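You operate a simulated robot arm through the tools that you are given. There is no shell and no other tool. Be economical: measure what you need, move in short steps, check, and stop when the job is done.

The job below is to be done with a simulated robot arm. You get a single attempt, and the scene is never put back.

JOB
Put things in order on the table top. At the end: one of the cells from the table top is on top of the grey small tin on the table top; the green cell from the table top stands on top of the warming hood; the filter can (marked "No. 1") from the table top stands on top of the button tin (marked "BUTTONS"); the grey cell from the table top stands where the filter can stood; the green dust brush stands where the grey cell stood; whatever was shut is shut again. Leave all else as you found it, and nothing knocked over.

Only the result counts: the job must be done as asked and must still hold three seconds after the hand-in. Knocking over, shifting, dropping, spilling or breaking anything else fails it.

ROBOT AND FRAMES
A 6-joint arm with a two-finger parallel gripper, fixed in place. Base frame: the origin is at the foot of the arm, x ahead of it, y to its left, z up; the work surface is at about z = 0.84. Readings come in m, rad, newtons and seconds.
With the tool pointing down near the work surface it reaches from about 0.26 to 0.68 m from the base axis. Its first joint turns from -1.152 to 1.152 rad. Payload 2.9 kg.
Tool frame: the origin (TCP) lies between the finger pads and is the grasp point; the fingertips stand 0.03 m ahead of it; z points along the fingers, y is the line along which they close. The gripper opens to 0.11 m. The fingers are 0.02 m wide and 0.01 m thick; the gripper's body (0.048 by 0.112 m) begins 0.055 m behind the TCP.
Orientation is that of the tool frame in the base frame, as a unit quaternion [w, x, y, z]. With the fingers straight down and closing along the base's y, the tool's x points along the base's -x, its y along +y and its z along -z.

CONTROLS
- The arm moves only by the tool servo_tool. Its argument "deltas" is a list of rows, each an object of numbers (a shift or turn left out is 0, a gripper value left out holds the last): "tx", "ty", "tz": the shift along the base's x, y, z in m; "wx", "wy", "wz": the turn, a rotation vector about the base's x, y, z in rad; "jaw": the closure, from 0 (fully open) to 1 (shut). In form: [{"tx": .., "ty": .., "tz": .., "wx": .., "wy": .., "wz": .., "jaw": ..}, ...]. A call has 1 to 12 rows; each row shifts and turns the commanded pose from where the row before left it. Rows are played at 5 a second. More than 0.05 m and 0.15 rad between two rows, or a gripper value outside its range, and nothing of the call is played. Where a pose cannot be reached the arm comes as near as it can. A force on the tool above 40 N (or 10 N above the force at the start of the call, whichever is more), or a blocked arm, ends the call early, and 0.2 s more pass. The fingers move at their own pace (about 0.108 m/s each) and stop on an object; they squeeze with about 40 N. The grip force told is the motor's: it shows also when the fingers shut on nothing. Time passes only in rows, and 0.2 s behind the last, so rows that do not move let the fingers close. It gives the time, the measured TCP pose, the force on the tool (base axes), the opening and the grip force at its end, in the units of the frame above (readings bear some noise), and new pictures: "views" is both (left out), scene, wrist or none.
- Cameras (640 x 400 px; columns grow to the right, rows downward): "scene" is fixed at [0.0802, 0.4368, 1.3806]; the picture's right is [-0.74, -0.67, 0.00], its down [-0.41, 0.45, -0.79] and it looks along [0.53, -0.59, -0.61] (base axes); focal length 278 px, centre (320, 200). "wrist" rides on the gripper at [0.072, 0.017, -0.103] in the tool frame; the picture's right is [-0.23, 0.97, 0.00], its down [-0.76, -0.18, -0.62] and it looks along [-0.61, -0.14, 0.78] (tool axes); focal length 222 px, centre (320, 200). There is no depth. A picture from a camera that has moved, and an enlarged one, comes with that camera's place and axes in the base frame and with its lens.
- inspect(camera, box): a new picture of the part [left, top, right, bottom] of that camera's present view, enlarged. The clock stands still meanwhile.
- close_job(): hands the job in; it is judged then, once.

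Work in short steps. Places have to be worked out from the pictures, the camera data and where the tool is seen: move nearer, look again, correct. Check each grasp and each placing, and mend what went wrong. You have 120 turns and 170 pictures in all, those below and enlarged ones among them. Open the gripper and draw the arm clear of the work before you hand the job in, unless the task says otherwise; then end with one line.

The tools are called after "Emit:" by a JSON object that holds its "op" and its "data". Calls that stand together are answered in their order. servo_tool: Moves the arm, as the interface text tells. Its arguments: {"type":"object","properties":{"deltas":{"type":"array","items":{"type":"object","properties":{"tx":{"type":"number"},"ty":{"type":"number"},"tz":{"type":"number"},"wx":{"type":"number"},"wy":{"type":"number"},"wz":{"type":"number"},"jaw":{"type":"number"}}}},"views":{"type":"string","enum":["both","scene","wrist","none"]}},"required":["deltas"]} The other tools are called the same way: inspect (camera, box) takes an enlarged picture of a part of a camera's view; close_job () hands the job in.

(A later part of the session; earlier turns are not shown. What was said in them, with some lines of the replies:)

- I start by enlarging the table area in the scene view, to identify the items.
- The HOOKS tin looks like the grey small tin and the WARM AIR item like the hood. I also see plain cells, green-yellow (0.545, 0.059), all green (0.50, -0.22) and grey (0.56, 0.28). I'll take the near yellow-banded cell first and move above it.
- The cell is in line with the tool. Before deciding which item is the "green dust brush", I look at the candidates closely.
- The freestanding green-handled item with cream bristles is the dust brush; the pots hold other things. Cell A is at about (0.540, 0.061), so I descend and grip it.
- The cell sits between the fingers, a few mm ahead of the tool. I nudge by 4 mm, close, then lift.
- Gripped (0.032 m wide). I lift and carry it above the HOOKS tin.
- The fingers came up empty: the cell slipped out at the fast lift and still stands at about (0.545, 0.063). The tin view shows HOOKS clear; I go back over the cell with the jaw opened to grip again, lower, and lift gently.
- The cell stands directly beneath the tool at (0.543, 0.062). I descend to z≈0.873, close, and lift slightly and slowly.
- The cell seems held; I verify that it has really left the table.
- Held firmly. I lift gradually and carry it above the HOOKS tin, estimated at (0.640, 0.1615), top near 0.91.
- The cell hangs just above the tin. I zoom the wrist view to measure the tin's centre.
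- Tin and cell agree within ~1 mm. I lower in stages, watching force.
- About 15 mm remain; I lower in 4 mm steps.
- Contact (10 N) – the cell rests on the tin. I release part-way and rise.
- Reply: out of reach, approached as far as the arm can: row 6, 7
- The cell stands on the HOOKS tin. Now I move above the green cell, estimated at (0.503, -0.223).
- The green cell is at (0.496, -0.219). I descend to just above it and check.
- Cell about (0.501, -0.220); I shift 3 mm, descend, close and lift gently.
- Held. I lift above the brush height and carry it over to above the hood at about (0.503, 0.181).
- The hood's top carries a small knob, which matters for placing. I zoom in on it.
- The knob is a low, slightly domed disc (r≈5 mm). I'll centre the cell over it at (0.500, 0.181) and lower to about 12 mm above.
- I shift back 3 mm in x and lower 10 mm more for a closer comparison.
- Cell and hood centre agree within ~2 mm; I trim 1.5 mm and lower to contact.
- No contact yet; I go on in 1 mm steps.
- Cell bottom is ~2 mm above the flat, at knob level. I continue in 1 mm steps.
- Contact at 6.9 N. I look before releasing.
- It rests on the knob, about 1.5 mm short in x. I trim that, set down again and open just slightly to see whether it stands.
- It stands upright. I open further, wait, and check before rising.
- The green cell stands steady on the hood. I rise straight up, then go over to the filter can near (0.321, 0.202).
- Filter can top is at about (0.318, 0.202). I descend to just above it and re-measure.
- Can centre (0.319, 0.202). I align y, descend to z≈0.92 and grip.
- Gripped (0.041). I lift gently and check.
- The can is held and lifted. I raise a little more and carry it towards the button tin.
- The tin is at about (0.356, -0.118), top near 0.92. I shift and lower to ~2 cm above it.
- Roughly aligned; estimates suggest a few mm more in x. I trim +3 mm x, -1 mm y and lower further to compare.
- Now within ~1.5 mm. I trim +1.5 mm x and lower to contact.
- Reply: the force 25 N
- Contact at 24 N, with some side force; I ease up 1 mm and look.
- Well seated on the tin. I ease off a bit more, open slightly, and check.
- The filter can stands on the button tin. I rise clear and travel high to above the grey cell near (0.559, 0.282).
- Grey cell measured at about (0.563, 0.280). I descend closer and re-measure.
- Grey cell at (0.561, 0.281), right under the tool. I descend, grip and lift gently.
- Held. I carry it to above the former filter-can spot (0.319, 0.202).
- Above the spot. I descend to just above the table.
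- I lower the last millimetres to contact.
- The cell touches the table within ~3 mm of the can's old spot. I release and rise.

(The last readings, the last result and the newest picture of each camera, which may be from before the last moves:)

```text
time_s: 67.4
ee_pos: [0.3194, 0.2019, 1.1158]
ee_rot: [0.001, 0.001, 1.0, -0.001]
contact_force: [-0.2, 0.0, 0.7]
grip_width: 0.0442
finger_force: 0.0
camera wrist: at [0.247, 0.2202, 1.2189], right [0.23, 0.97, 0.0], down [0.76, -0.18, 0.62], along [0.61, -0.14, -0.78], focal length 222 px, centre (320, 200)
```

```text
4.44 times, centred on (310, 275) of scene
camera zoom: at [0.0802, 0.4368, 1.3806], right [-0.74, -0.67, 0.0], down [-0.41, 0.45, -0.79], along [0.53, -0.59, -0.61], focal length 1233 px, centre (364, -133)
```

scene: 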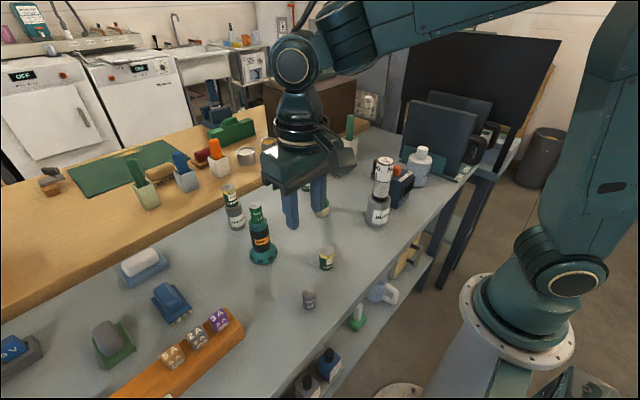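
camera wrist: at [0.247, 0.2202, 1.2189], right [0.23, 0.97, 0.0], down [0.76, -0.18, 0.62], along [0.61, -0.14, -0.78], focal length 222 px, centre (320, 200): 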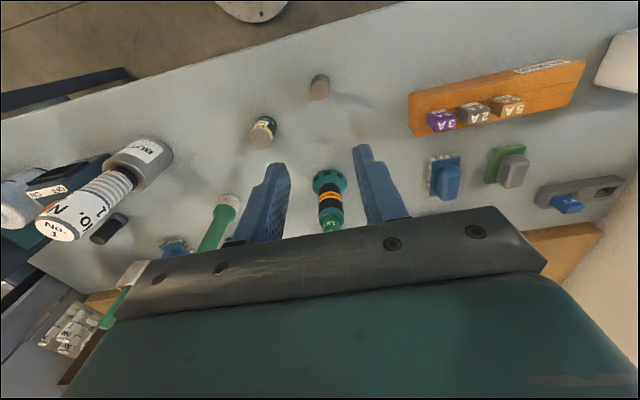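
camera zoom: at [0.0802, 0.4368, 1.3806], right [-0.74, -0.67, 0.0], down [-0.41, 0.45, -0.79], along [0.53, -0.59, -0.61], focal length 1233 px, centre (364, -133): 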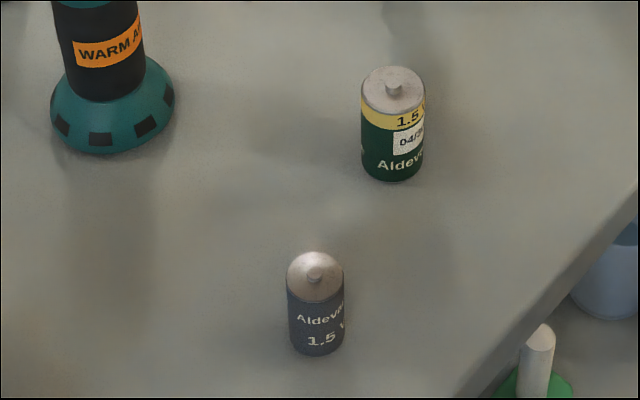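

The grey cell stands in the can's old place. Now I fly high to above the green brush near (0.504, -0.043).

Emit:
{"op": "servo_tool", "data": {"deltas": [{"tx": 0.026, "ty": -0.034}, {"tx": 0.026, "ty": -0.034}, {"tx": 0.026, "ty": -0.034}, {"tx": 0.026, "ty": -0.034}, {"tx": 0.026, "ty": -0.034}, {"tx": 0.026, "ty": -0.034}, {"tx": 0.026, "ty": -0.034}, {}]}}

Emit:
{"op": "inspect", "data": {"camera": "wrist", "box": [260, 60, 380, 180]}}

Emit:
{"op": "inspect", "data": {"camera": "scene", "box": [280, 140, 370, 230]}}

```text
time_s: 69.2
ee_pos: [0.5022, -0.0364, 1.1155]
ee_rot: [0.0, 0.0, 1.0, 0.001]
contact_force: [0.4, 0.3, 0.0]
grip_width: 0.0437
finger_force: 0.2
camera wrist: at [0.4302, -0.0185, 1.2196], right [0.23, 0.97, 0.0], down [0.76, -0.18, 0.62], along [0.61, -0.14, -0.78], focal length 222 px, centre (320, 200)
```

scene: 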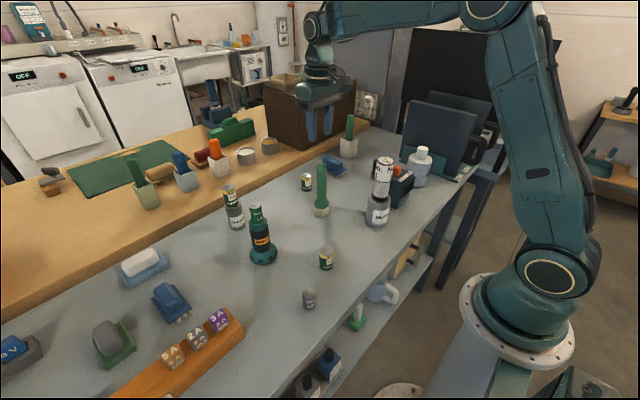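
wrist: 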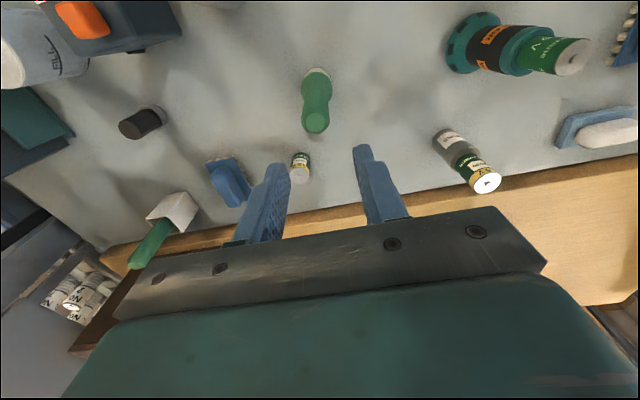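

```text
3.33 times, centred on (320, 120) of wrist
camera zoom: at [0.4302, -0.0185, 1.2196], right [0.23, 0.97, 0.0], down [0.76, -0.18, 0.62], along [0.61, -0.14, -0.78], focal length 740 px, centre (320, 467)
```

zoom: 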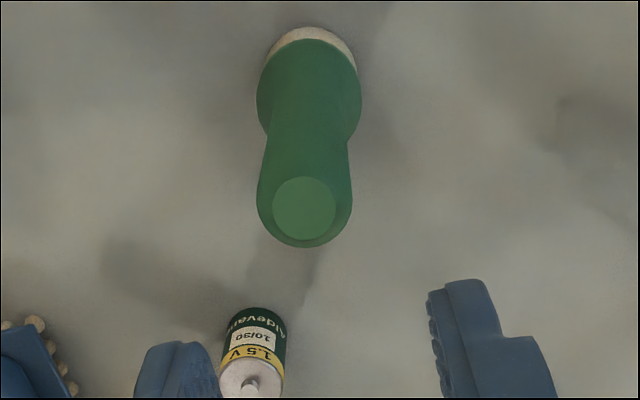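

```text
4.44 times, centred on (325, 185) of scene
camera zoom: at [0.0803, 0.4367, 1.3806], right [-0.74, -0.67, 0.0], down [-0.41, 0.45, -0.79], along [0.53, -0.59, -0.61], focal length 1233 px, centre (298, 267)
```

zoom: 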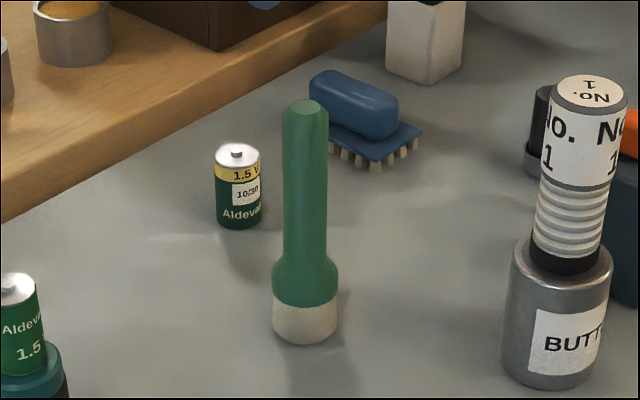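

Brush axis at (0.502, -0.039), top 1.010. I align, open wider and descend to z≈0.968 around the handle.

Emit:
{"op": "servo_tool", "data": {"deltas": [{"ty": -0.003, "jaw": 0.35}, {"tz": -0.03}, {"tz": -0.035}, {"tz": -0.035}, {"tz": -0.03}, {"tz": -0.0175}, {}], "views": "wrist"}}

Emit:
{"op": "inspect", "data": {"camera": "scene", "box": [280, 130, 370, 220]}}

```text
time_s: 70.8
ee_pos: [0.5034, -0.0388, 0.9689]
ee_rot: [0.0, 0.0, 1.0, 0.0]
contact_force: [-0.1, -0.1, -0.6]
grip_width: 0.0714
finger_force: 0.0
camera wrist: at [0.4307, -0.0212, 1.0729], right [0.23, 0.97, 0.0], down [0.76, -0.18, 0.62], along [0.61, -0.14, -0.78], focal length 222 px, centre (320, 200)
```

wrist: 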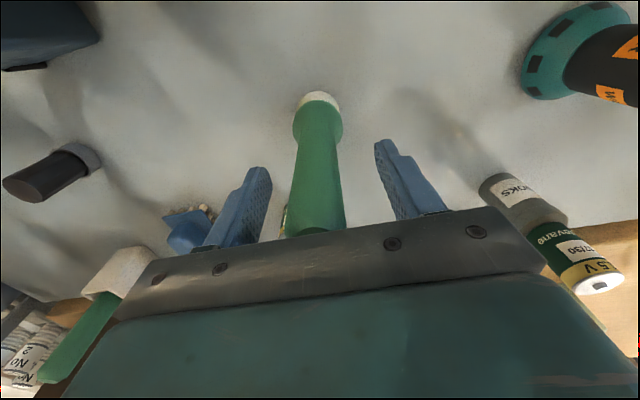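

```text
4.44 times, centred on (325, 175) of scene
camera zoom: at [0.0802, 0.4368, 1.3806], right [-0.74, -0.67, 0.0], down [-0.41, 0.45, -0.79], along [0.53, -0.59, -0.61], focal length 1233 px, centre (298, 311)
```

zoom: 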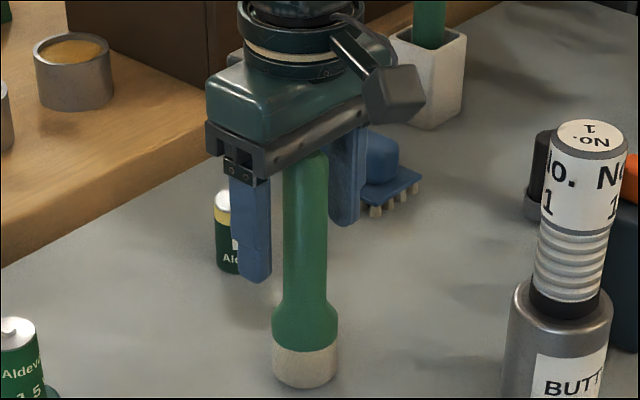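

The handle is centred between the fingers. I close, then lift gently.

Emit:
{"op": "servo_tool", "data": {"deltas": [{"jaw": 1}, {"jaw": 1}, {"jaw": 1}, {"jaw": 1}, {"tz": 0.004}, {"tz": 0.008}, {"tz": 0.012}, {"tz": 0.016}, {"tz": 0.02}, {"tz": 0.02}, {"tz": 0.015}, {}]}}

Emit:
{"op": "inspect", "data": {"camera": "scene", "box": [280, 120, 370, 220]}}

```text
time_s: 73.4
ee_pos: [0.5001, -0.036, 1.0622]
ee_rot: [0.0, 0.0, 1.0, 0.0]
contact_force: [-0.6, -0.1, 0.0]
grip_width: 0.0262
finger_force: 40.0
camera wrist: at [0.4295, -0.0192, 1.1669], right [0.23, 0.97, 0.0], down [0.76, -0.18, 0.62], along [0.61, -0.14, -0.78], focal length 222 px, centre (320, 200)
```

scene: 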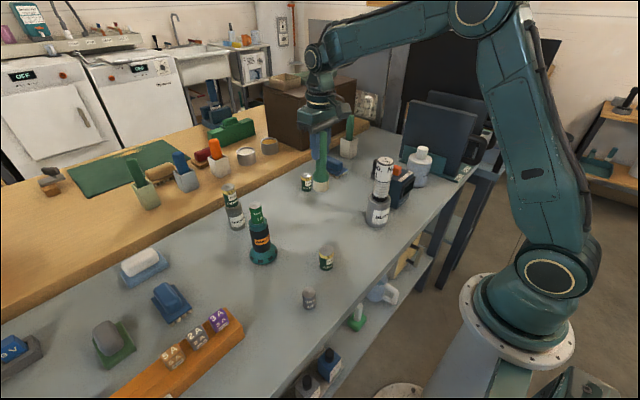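
wrist: 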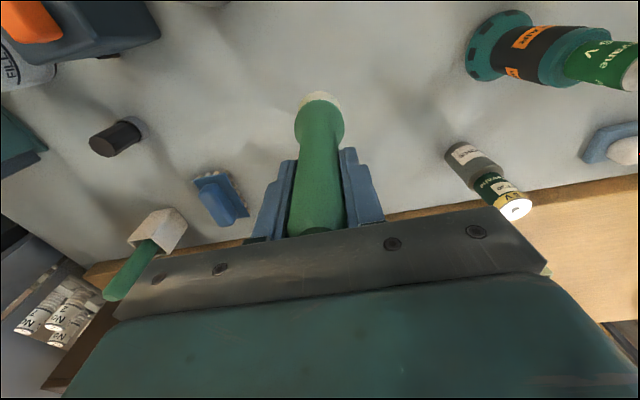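

```text
4.00 times, centred on (325, 170) of scene
camera zoom: at [0.0802, 0.4368, 1.3806], right [-0.74, -0.67, 0.0], down [-0.41, 0.45, -0.79], along [0.53, -0.59, -0.61], focal length 1110 px, centre (300, 320)
```

zoom: 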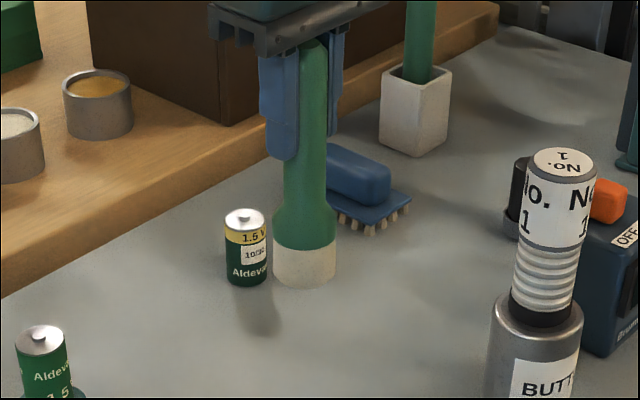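

The brush is held upright with 9 cm clearance. I route around the near side of the hood stack (x≈0.42) towards the old grey-cell spot.

Emit:
{"op": "servo_tool", "data": {"deltas": [{"tx": -0.01, "ty": 0.005}, {"tx": -0.02, "ty": 0.015}, {"tx": -0.025, "ty": 0.025}, {"tx": -0.02, "ty": 0.03}, {"tx": -0.005, "ty": 0.035}, {"ty": 0.035}, {"ty": 0.035}, {"ty": 0.035}, {"ty": 0.035}, {"ty": 0.032}, {"ty": 0.025}, {"ty": 0.01}], "views": "scene"}}

```text
time_s: 76.0
ee_pos: [0.422, 0.2787, 1.0624]
ee_rot: [0.0, 0.0, 1.0, 0.0]
contact_force: [0.4, -0.5, -0.5]
grip_width: 0.0264
finger_force: 39.9
```

scene: 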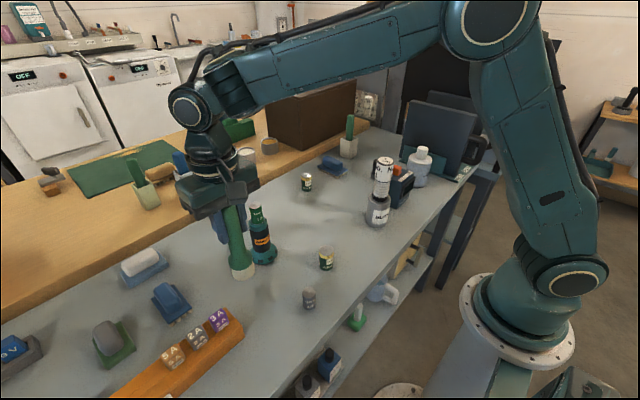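

Clear so far. I move forward to above the spot and look.

Emit:
{"op": "servo_tool", "data": {"deltas": [{"tx": 0.01, "ty": 0.001}, {"tx": 0.02, "ty": 0.001}, {"tx": 0.03}, {"tx": 0.03}, {"tx": 0.025}, {"tx": 0.015}, {"tx": 0.0095}, {}]}}

Emit:
{"op": "inspect", "data": {"camera": "scene", "box": [160, 150, 300, 290]}}

```text
time_s: 77.8
ee_pos: [0.5628, 0.2815, 1.0625]
ee_rot: [-0.001, 0.0, 1.0, 0.0]
contact_force: [-0.2, -0.7, -0.3]
grip_width: 0.0259
finger_force: 40.4
camera wrist: at [0.4908, 0.2983, 1.1658], right [0.23, 0.97, 0.0], down [0.76, -0.18, 0.62], along [0.61, -0.14, -0.78], focal length 222 px, centre (320, 200)
```

scene: 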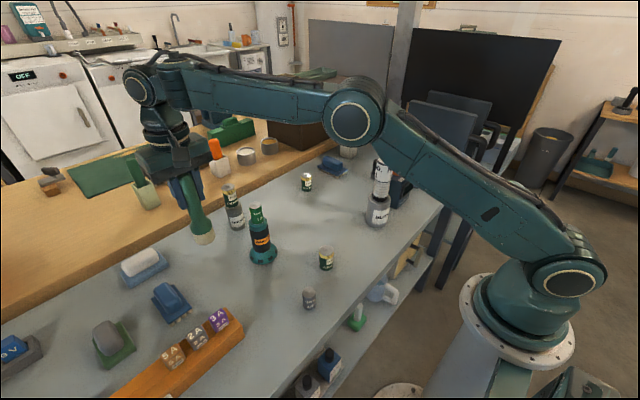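
wrist: 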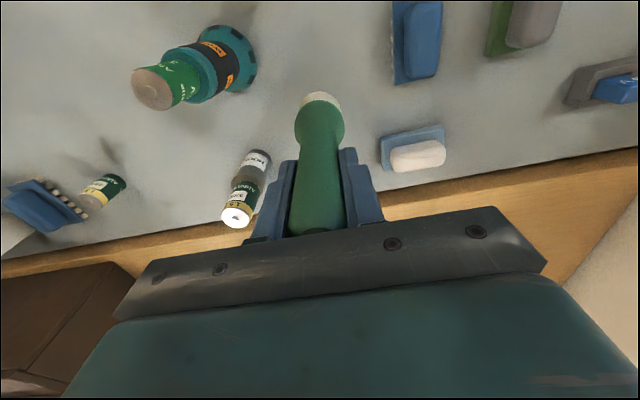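

```text
2.86 times, centred on (230, 220) of scene
camera zoom: at [0.0803, 0.4368, 1.3806], right [-0.74, -0.67, 0.0], down [-0.41, 0.45, -0.79], along [0.53, -0.59, -0.61], focal length 793 px, centre (577, 143)
```

zoom: 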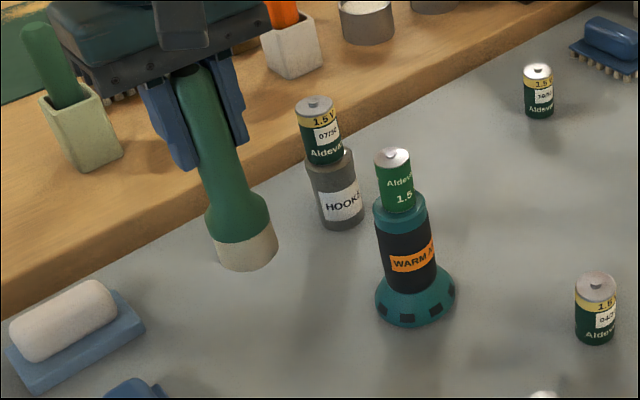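

Aligned. I lower the brush towards the table.

Emit:
{"op": "servo_tool", "data": {"deltas": [{"tz": -0.01}, {"tz": -0.02}, {"tz": -0.025}, {"tz": -0.02}, {"tz": -0.01}, {"tz": -0.003}, {}], "views": "none"}}

Emit:
{"op": "servo_tool", "data": {"deltas": [{"tz": -0.002}, {"tz": -0.001}, {"tz": -0.001}, {}], "views": "none"}}

Emit:
{"op": "inspect", "data": {"camera": "scene", "box": [160, 180, 280, 280]}}

```text
time_s: 79.4
ee_pos: [0.5619, 0.2816, 0.9739]
ee_rot: [-0.001, 0.0, 1.0, 0.0]
contact_force: [-0.1, 0.2, -1.1]
grip_width: 0.026
finger_force: 39.5
```

```text
time_s: 80.4
ee_pos: [0.5617, 0.2812, 0.9701]
ee_rot: [-0.001, -0.001, 1.0, 0.0]
contact_force: [0.0, 0.8, -1.1]
grip_width: 0.0261
finger_force: 40.0
```

```text
4.00 times, centred on (220, 230) of scene
camera zoom: at [0.0802, 0.4368, 1.3806], right [-0.74, -0.67, 0.0], down [-0.41, 0.45, -0.79], along [0.53, -0.59, -0.61], focal length 1110 px, centre (720, 80)
```

zoom: 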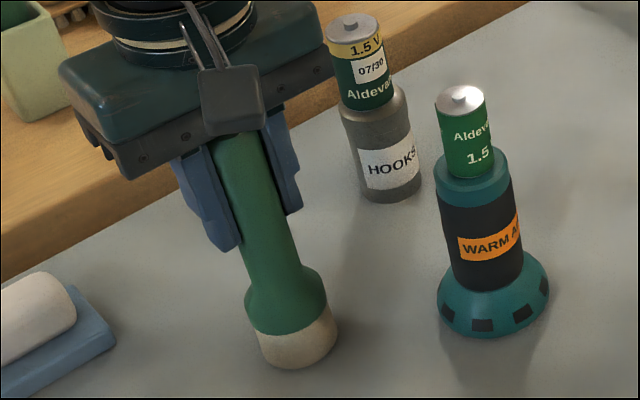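

Nearly on the table. I continue in 1 mm steps until contact.

Emit:
{"op": "servo_tool", "data": {"deltas": [{"tz": -0.001}, {"tz": -0.001}, {}], "views": "none"}}

```text
time_s: 81.2
ee_pos: [0.5612, 0.2809, 0.9676]
ee_rot: [-0.001, 0.0, 1.0, 0.0]
contact_force: [-0.1, -0.7, 1.7]
grip_width: 0.0263
finger_force: 39.5
```

Emit:
{"op": "servo_tool", "data": {"deltas": [{"tz": -0.0007}, {}], "views": "none"}}

```text
time_s: 81.8
ee_pos: [0.5618, 0.2812, 0.9688]
ee_rot: [0.0, 0.0, 1.0, -0.001]
contact_force: [-2.2, 0.5, 6.9]
grip_width: 0.0259
finger_force: 39.8
```

Contact. I release gradually, then rise.

Emit:
{"op": "servo_tool", "data": {"deltas": [{"jaw": 0.7}, {"jaw": 0.7}, {"jaw": 0.45}, {"jaw": 0.45}, {}, {"tz": 0.015}, {"tz": 0.03}, {"tz": 0.04}, {"tz": 0.025}, {}]}}

Emit:
{"op": "inspect", "data": {"camera": "scene", "box": [160, 180, 280, 280]}}

```text
time_s: 84.0
ee_pos: [0.5624, 0.2811, 1.0783]
ee_rot: [0.001, 0.001, 1.0, 0.0]
contact_force: [0.7, -0.5, -0.1]
grip_width: 0.0607
finger_force: 0.0
camera wrist: at [0.4904, 0.2977, 1.1825], right [0.23, 0.97, 0.0], down [0.76, -0.18, 0.62], along [0.61, -0.14, -0.78], focal length 222 px, centre (320, 200)
```

scene: 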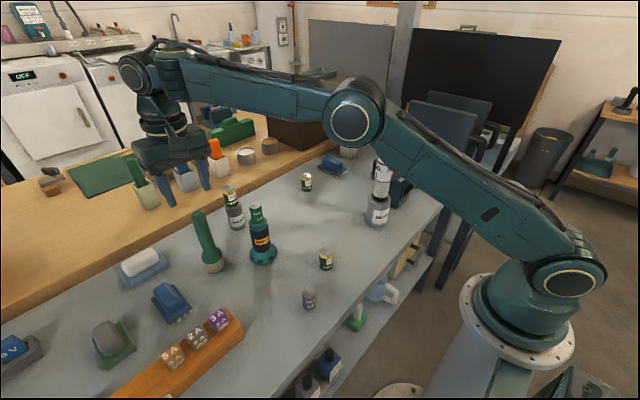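
wrist: 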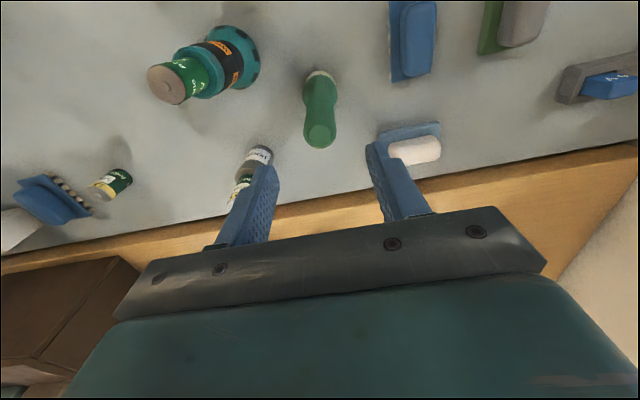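

```text
4.00 times, centred on (220, 230) of scene
camera zoom: at [0.0802, 0.4368, 1.3806], right [-0.74, -0.67, 0.0], down [-0.41, 0.45, -0.79], along [0.53, -0.59, -0.61], focal length 1110 px, centre (720, 80)
```

zoom: 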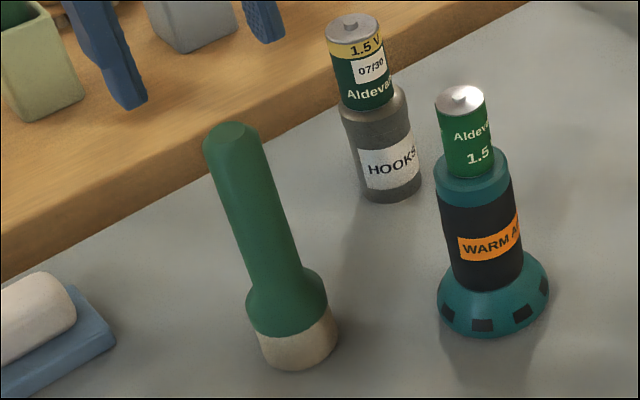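

All stands as asked. I draw the arm back and up, clear of everything, then take a last look.

Emit:
{"op": "servo_tool", "data": {"deltas": [{"tx": -0.04, "tz": 0.02}, {"tx": -0.04, "tz": 0.025}, {"tx": -0.04, "tz": 0.03}, {"tx": -0.04, "tz": 0.03}, {"ty": -0.045}, {"ty": -0.045}, {"ty": -0.045}, {"ty": -0.045}, {"ty": -0.045}, {"ty": -0.045}, {}, {}]}}

Emit:
{"op": "inspect", "data": {"camera": "scene", "box": [180, 140, 440, 320]}}

```text
time_s: 86.6
ee_pos: [0.4007, 0.0139, 1.1835]
ee_rot: [-0.001, -0.001, 1.0, 0.0]
contact_force: [-0.3, -0.3, 0.2]
grip_width: 0.0603
finger_force: 0.0
camera wrist: at [0.3299, 0.0301, 1.2874], right [0.23, 0.97, 0.0], down [0.76, -0.18, 0.62], along [0.61, -0.14, -0.78], focal length 222 px, centre (320, 200)
```

scene: 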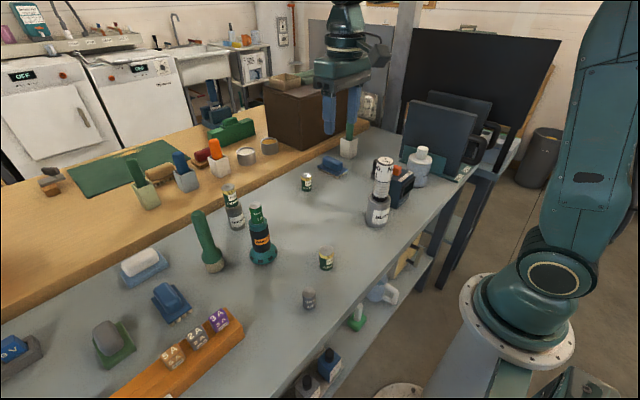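
wrist: 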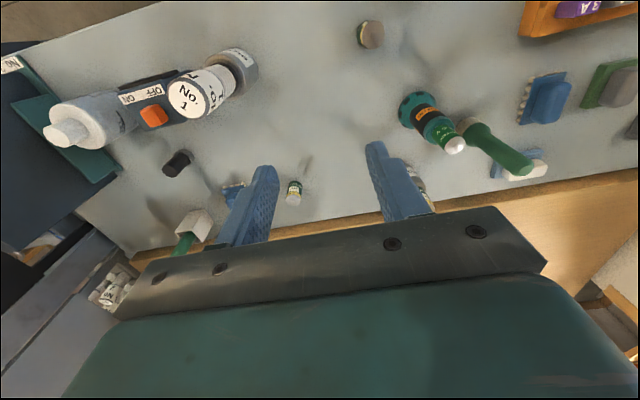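

```text
2.22 times, centred on (310, 230) of scene
camera zoom: at [0.0802, 0.4367, 1.3806], right [-0.74, -0.67, 0.0], down [-0.41, 0.45, -0.79], along [0.53, -0.59, -0.61], focal length 617 px, centre (342, 133)
```

zoom: 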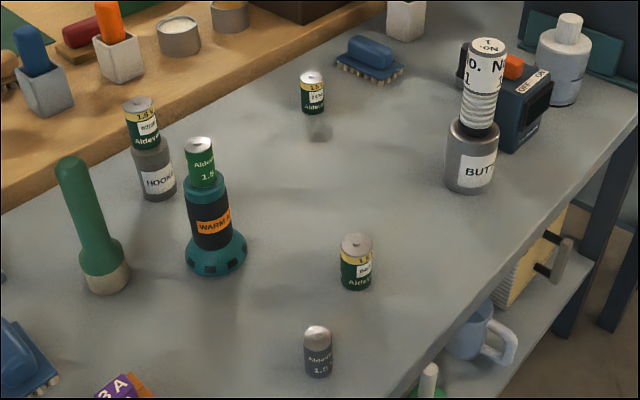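

Everything stands in its place and the arm is clear with the gripper open; I hand the job in.

Emit:
{"op": "close_job", "data": {}}

```text
The job is handed in.
```

The job is handed in: all five items were standing where you asked in the last pictures, nothing was knocked over, and I found nothing that had been shut.
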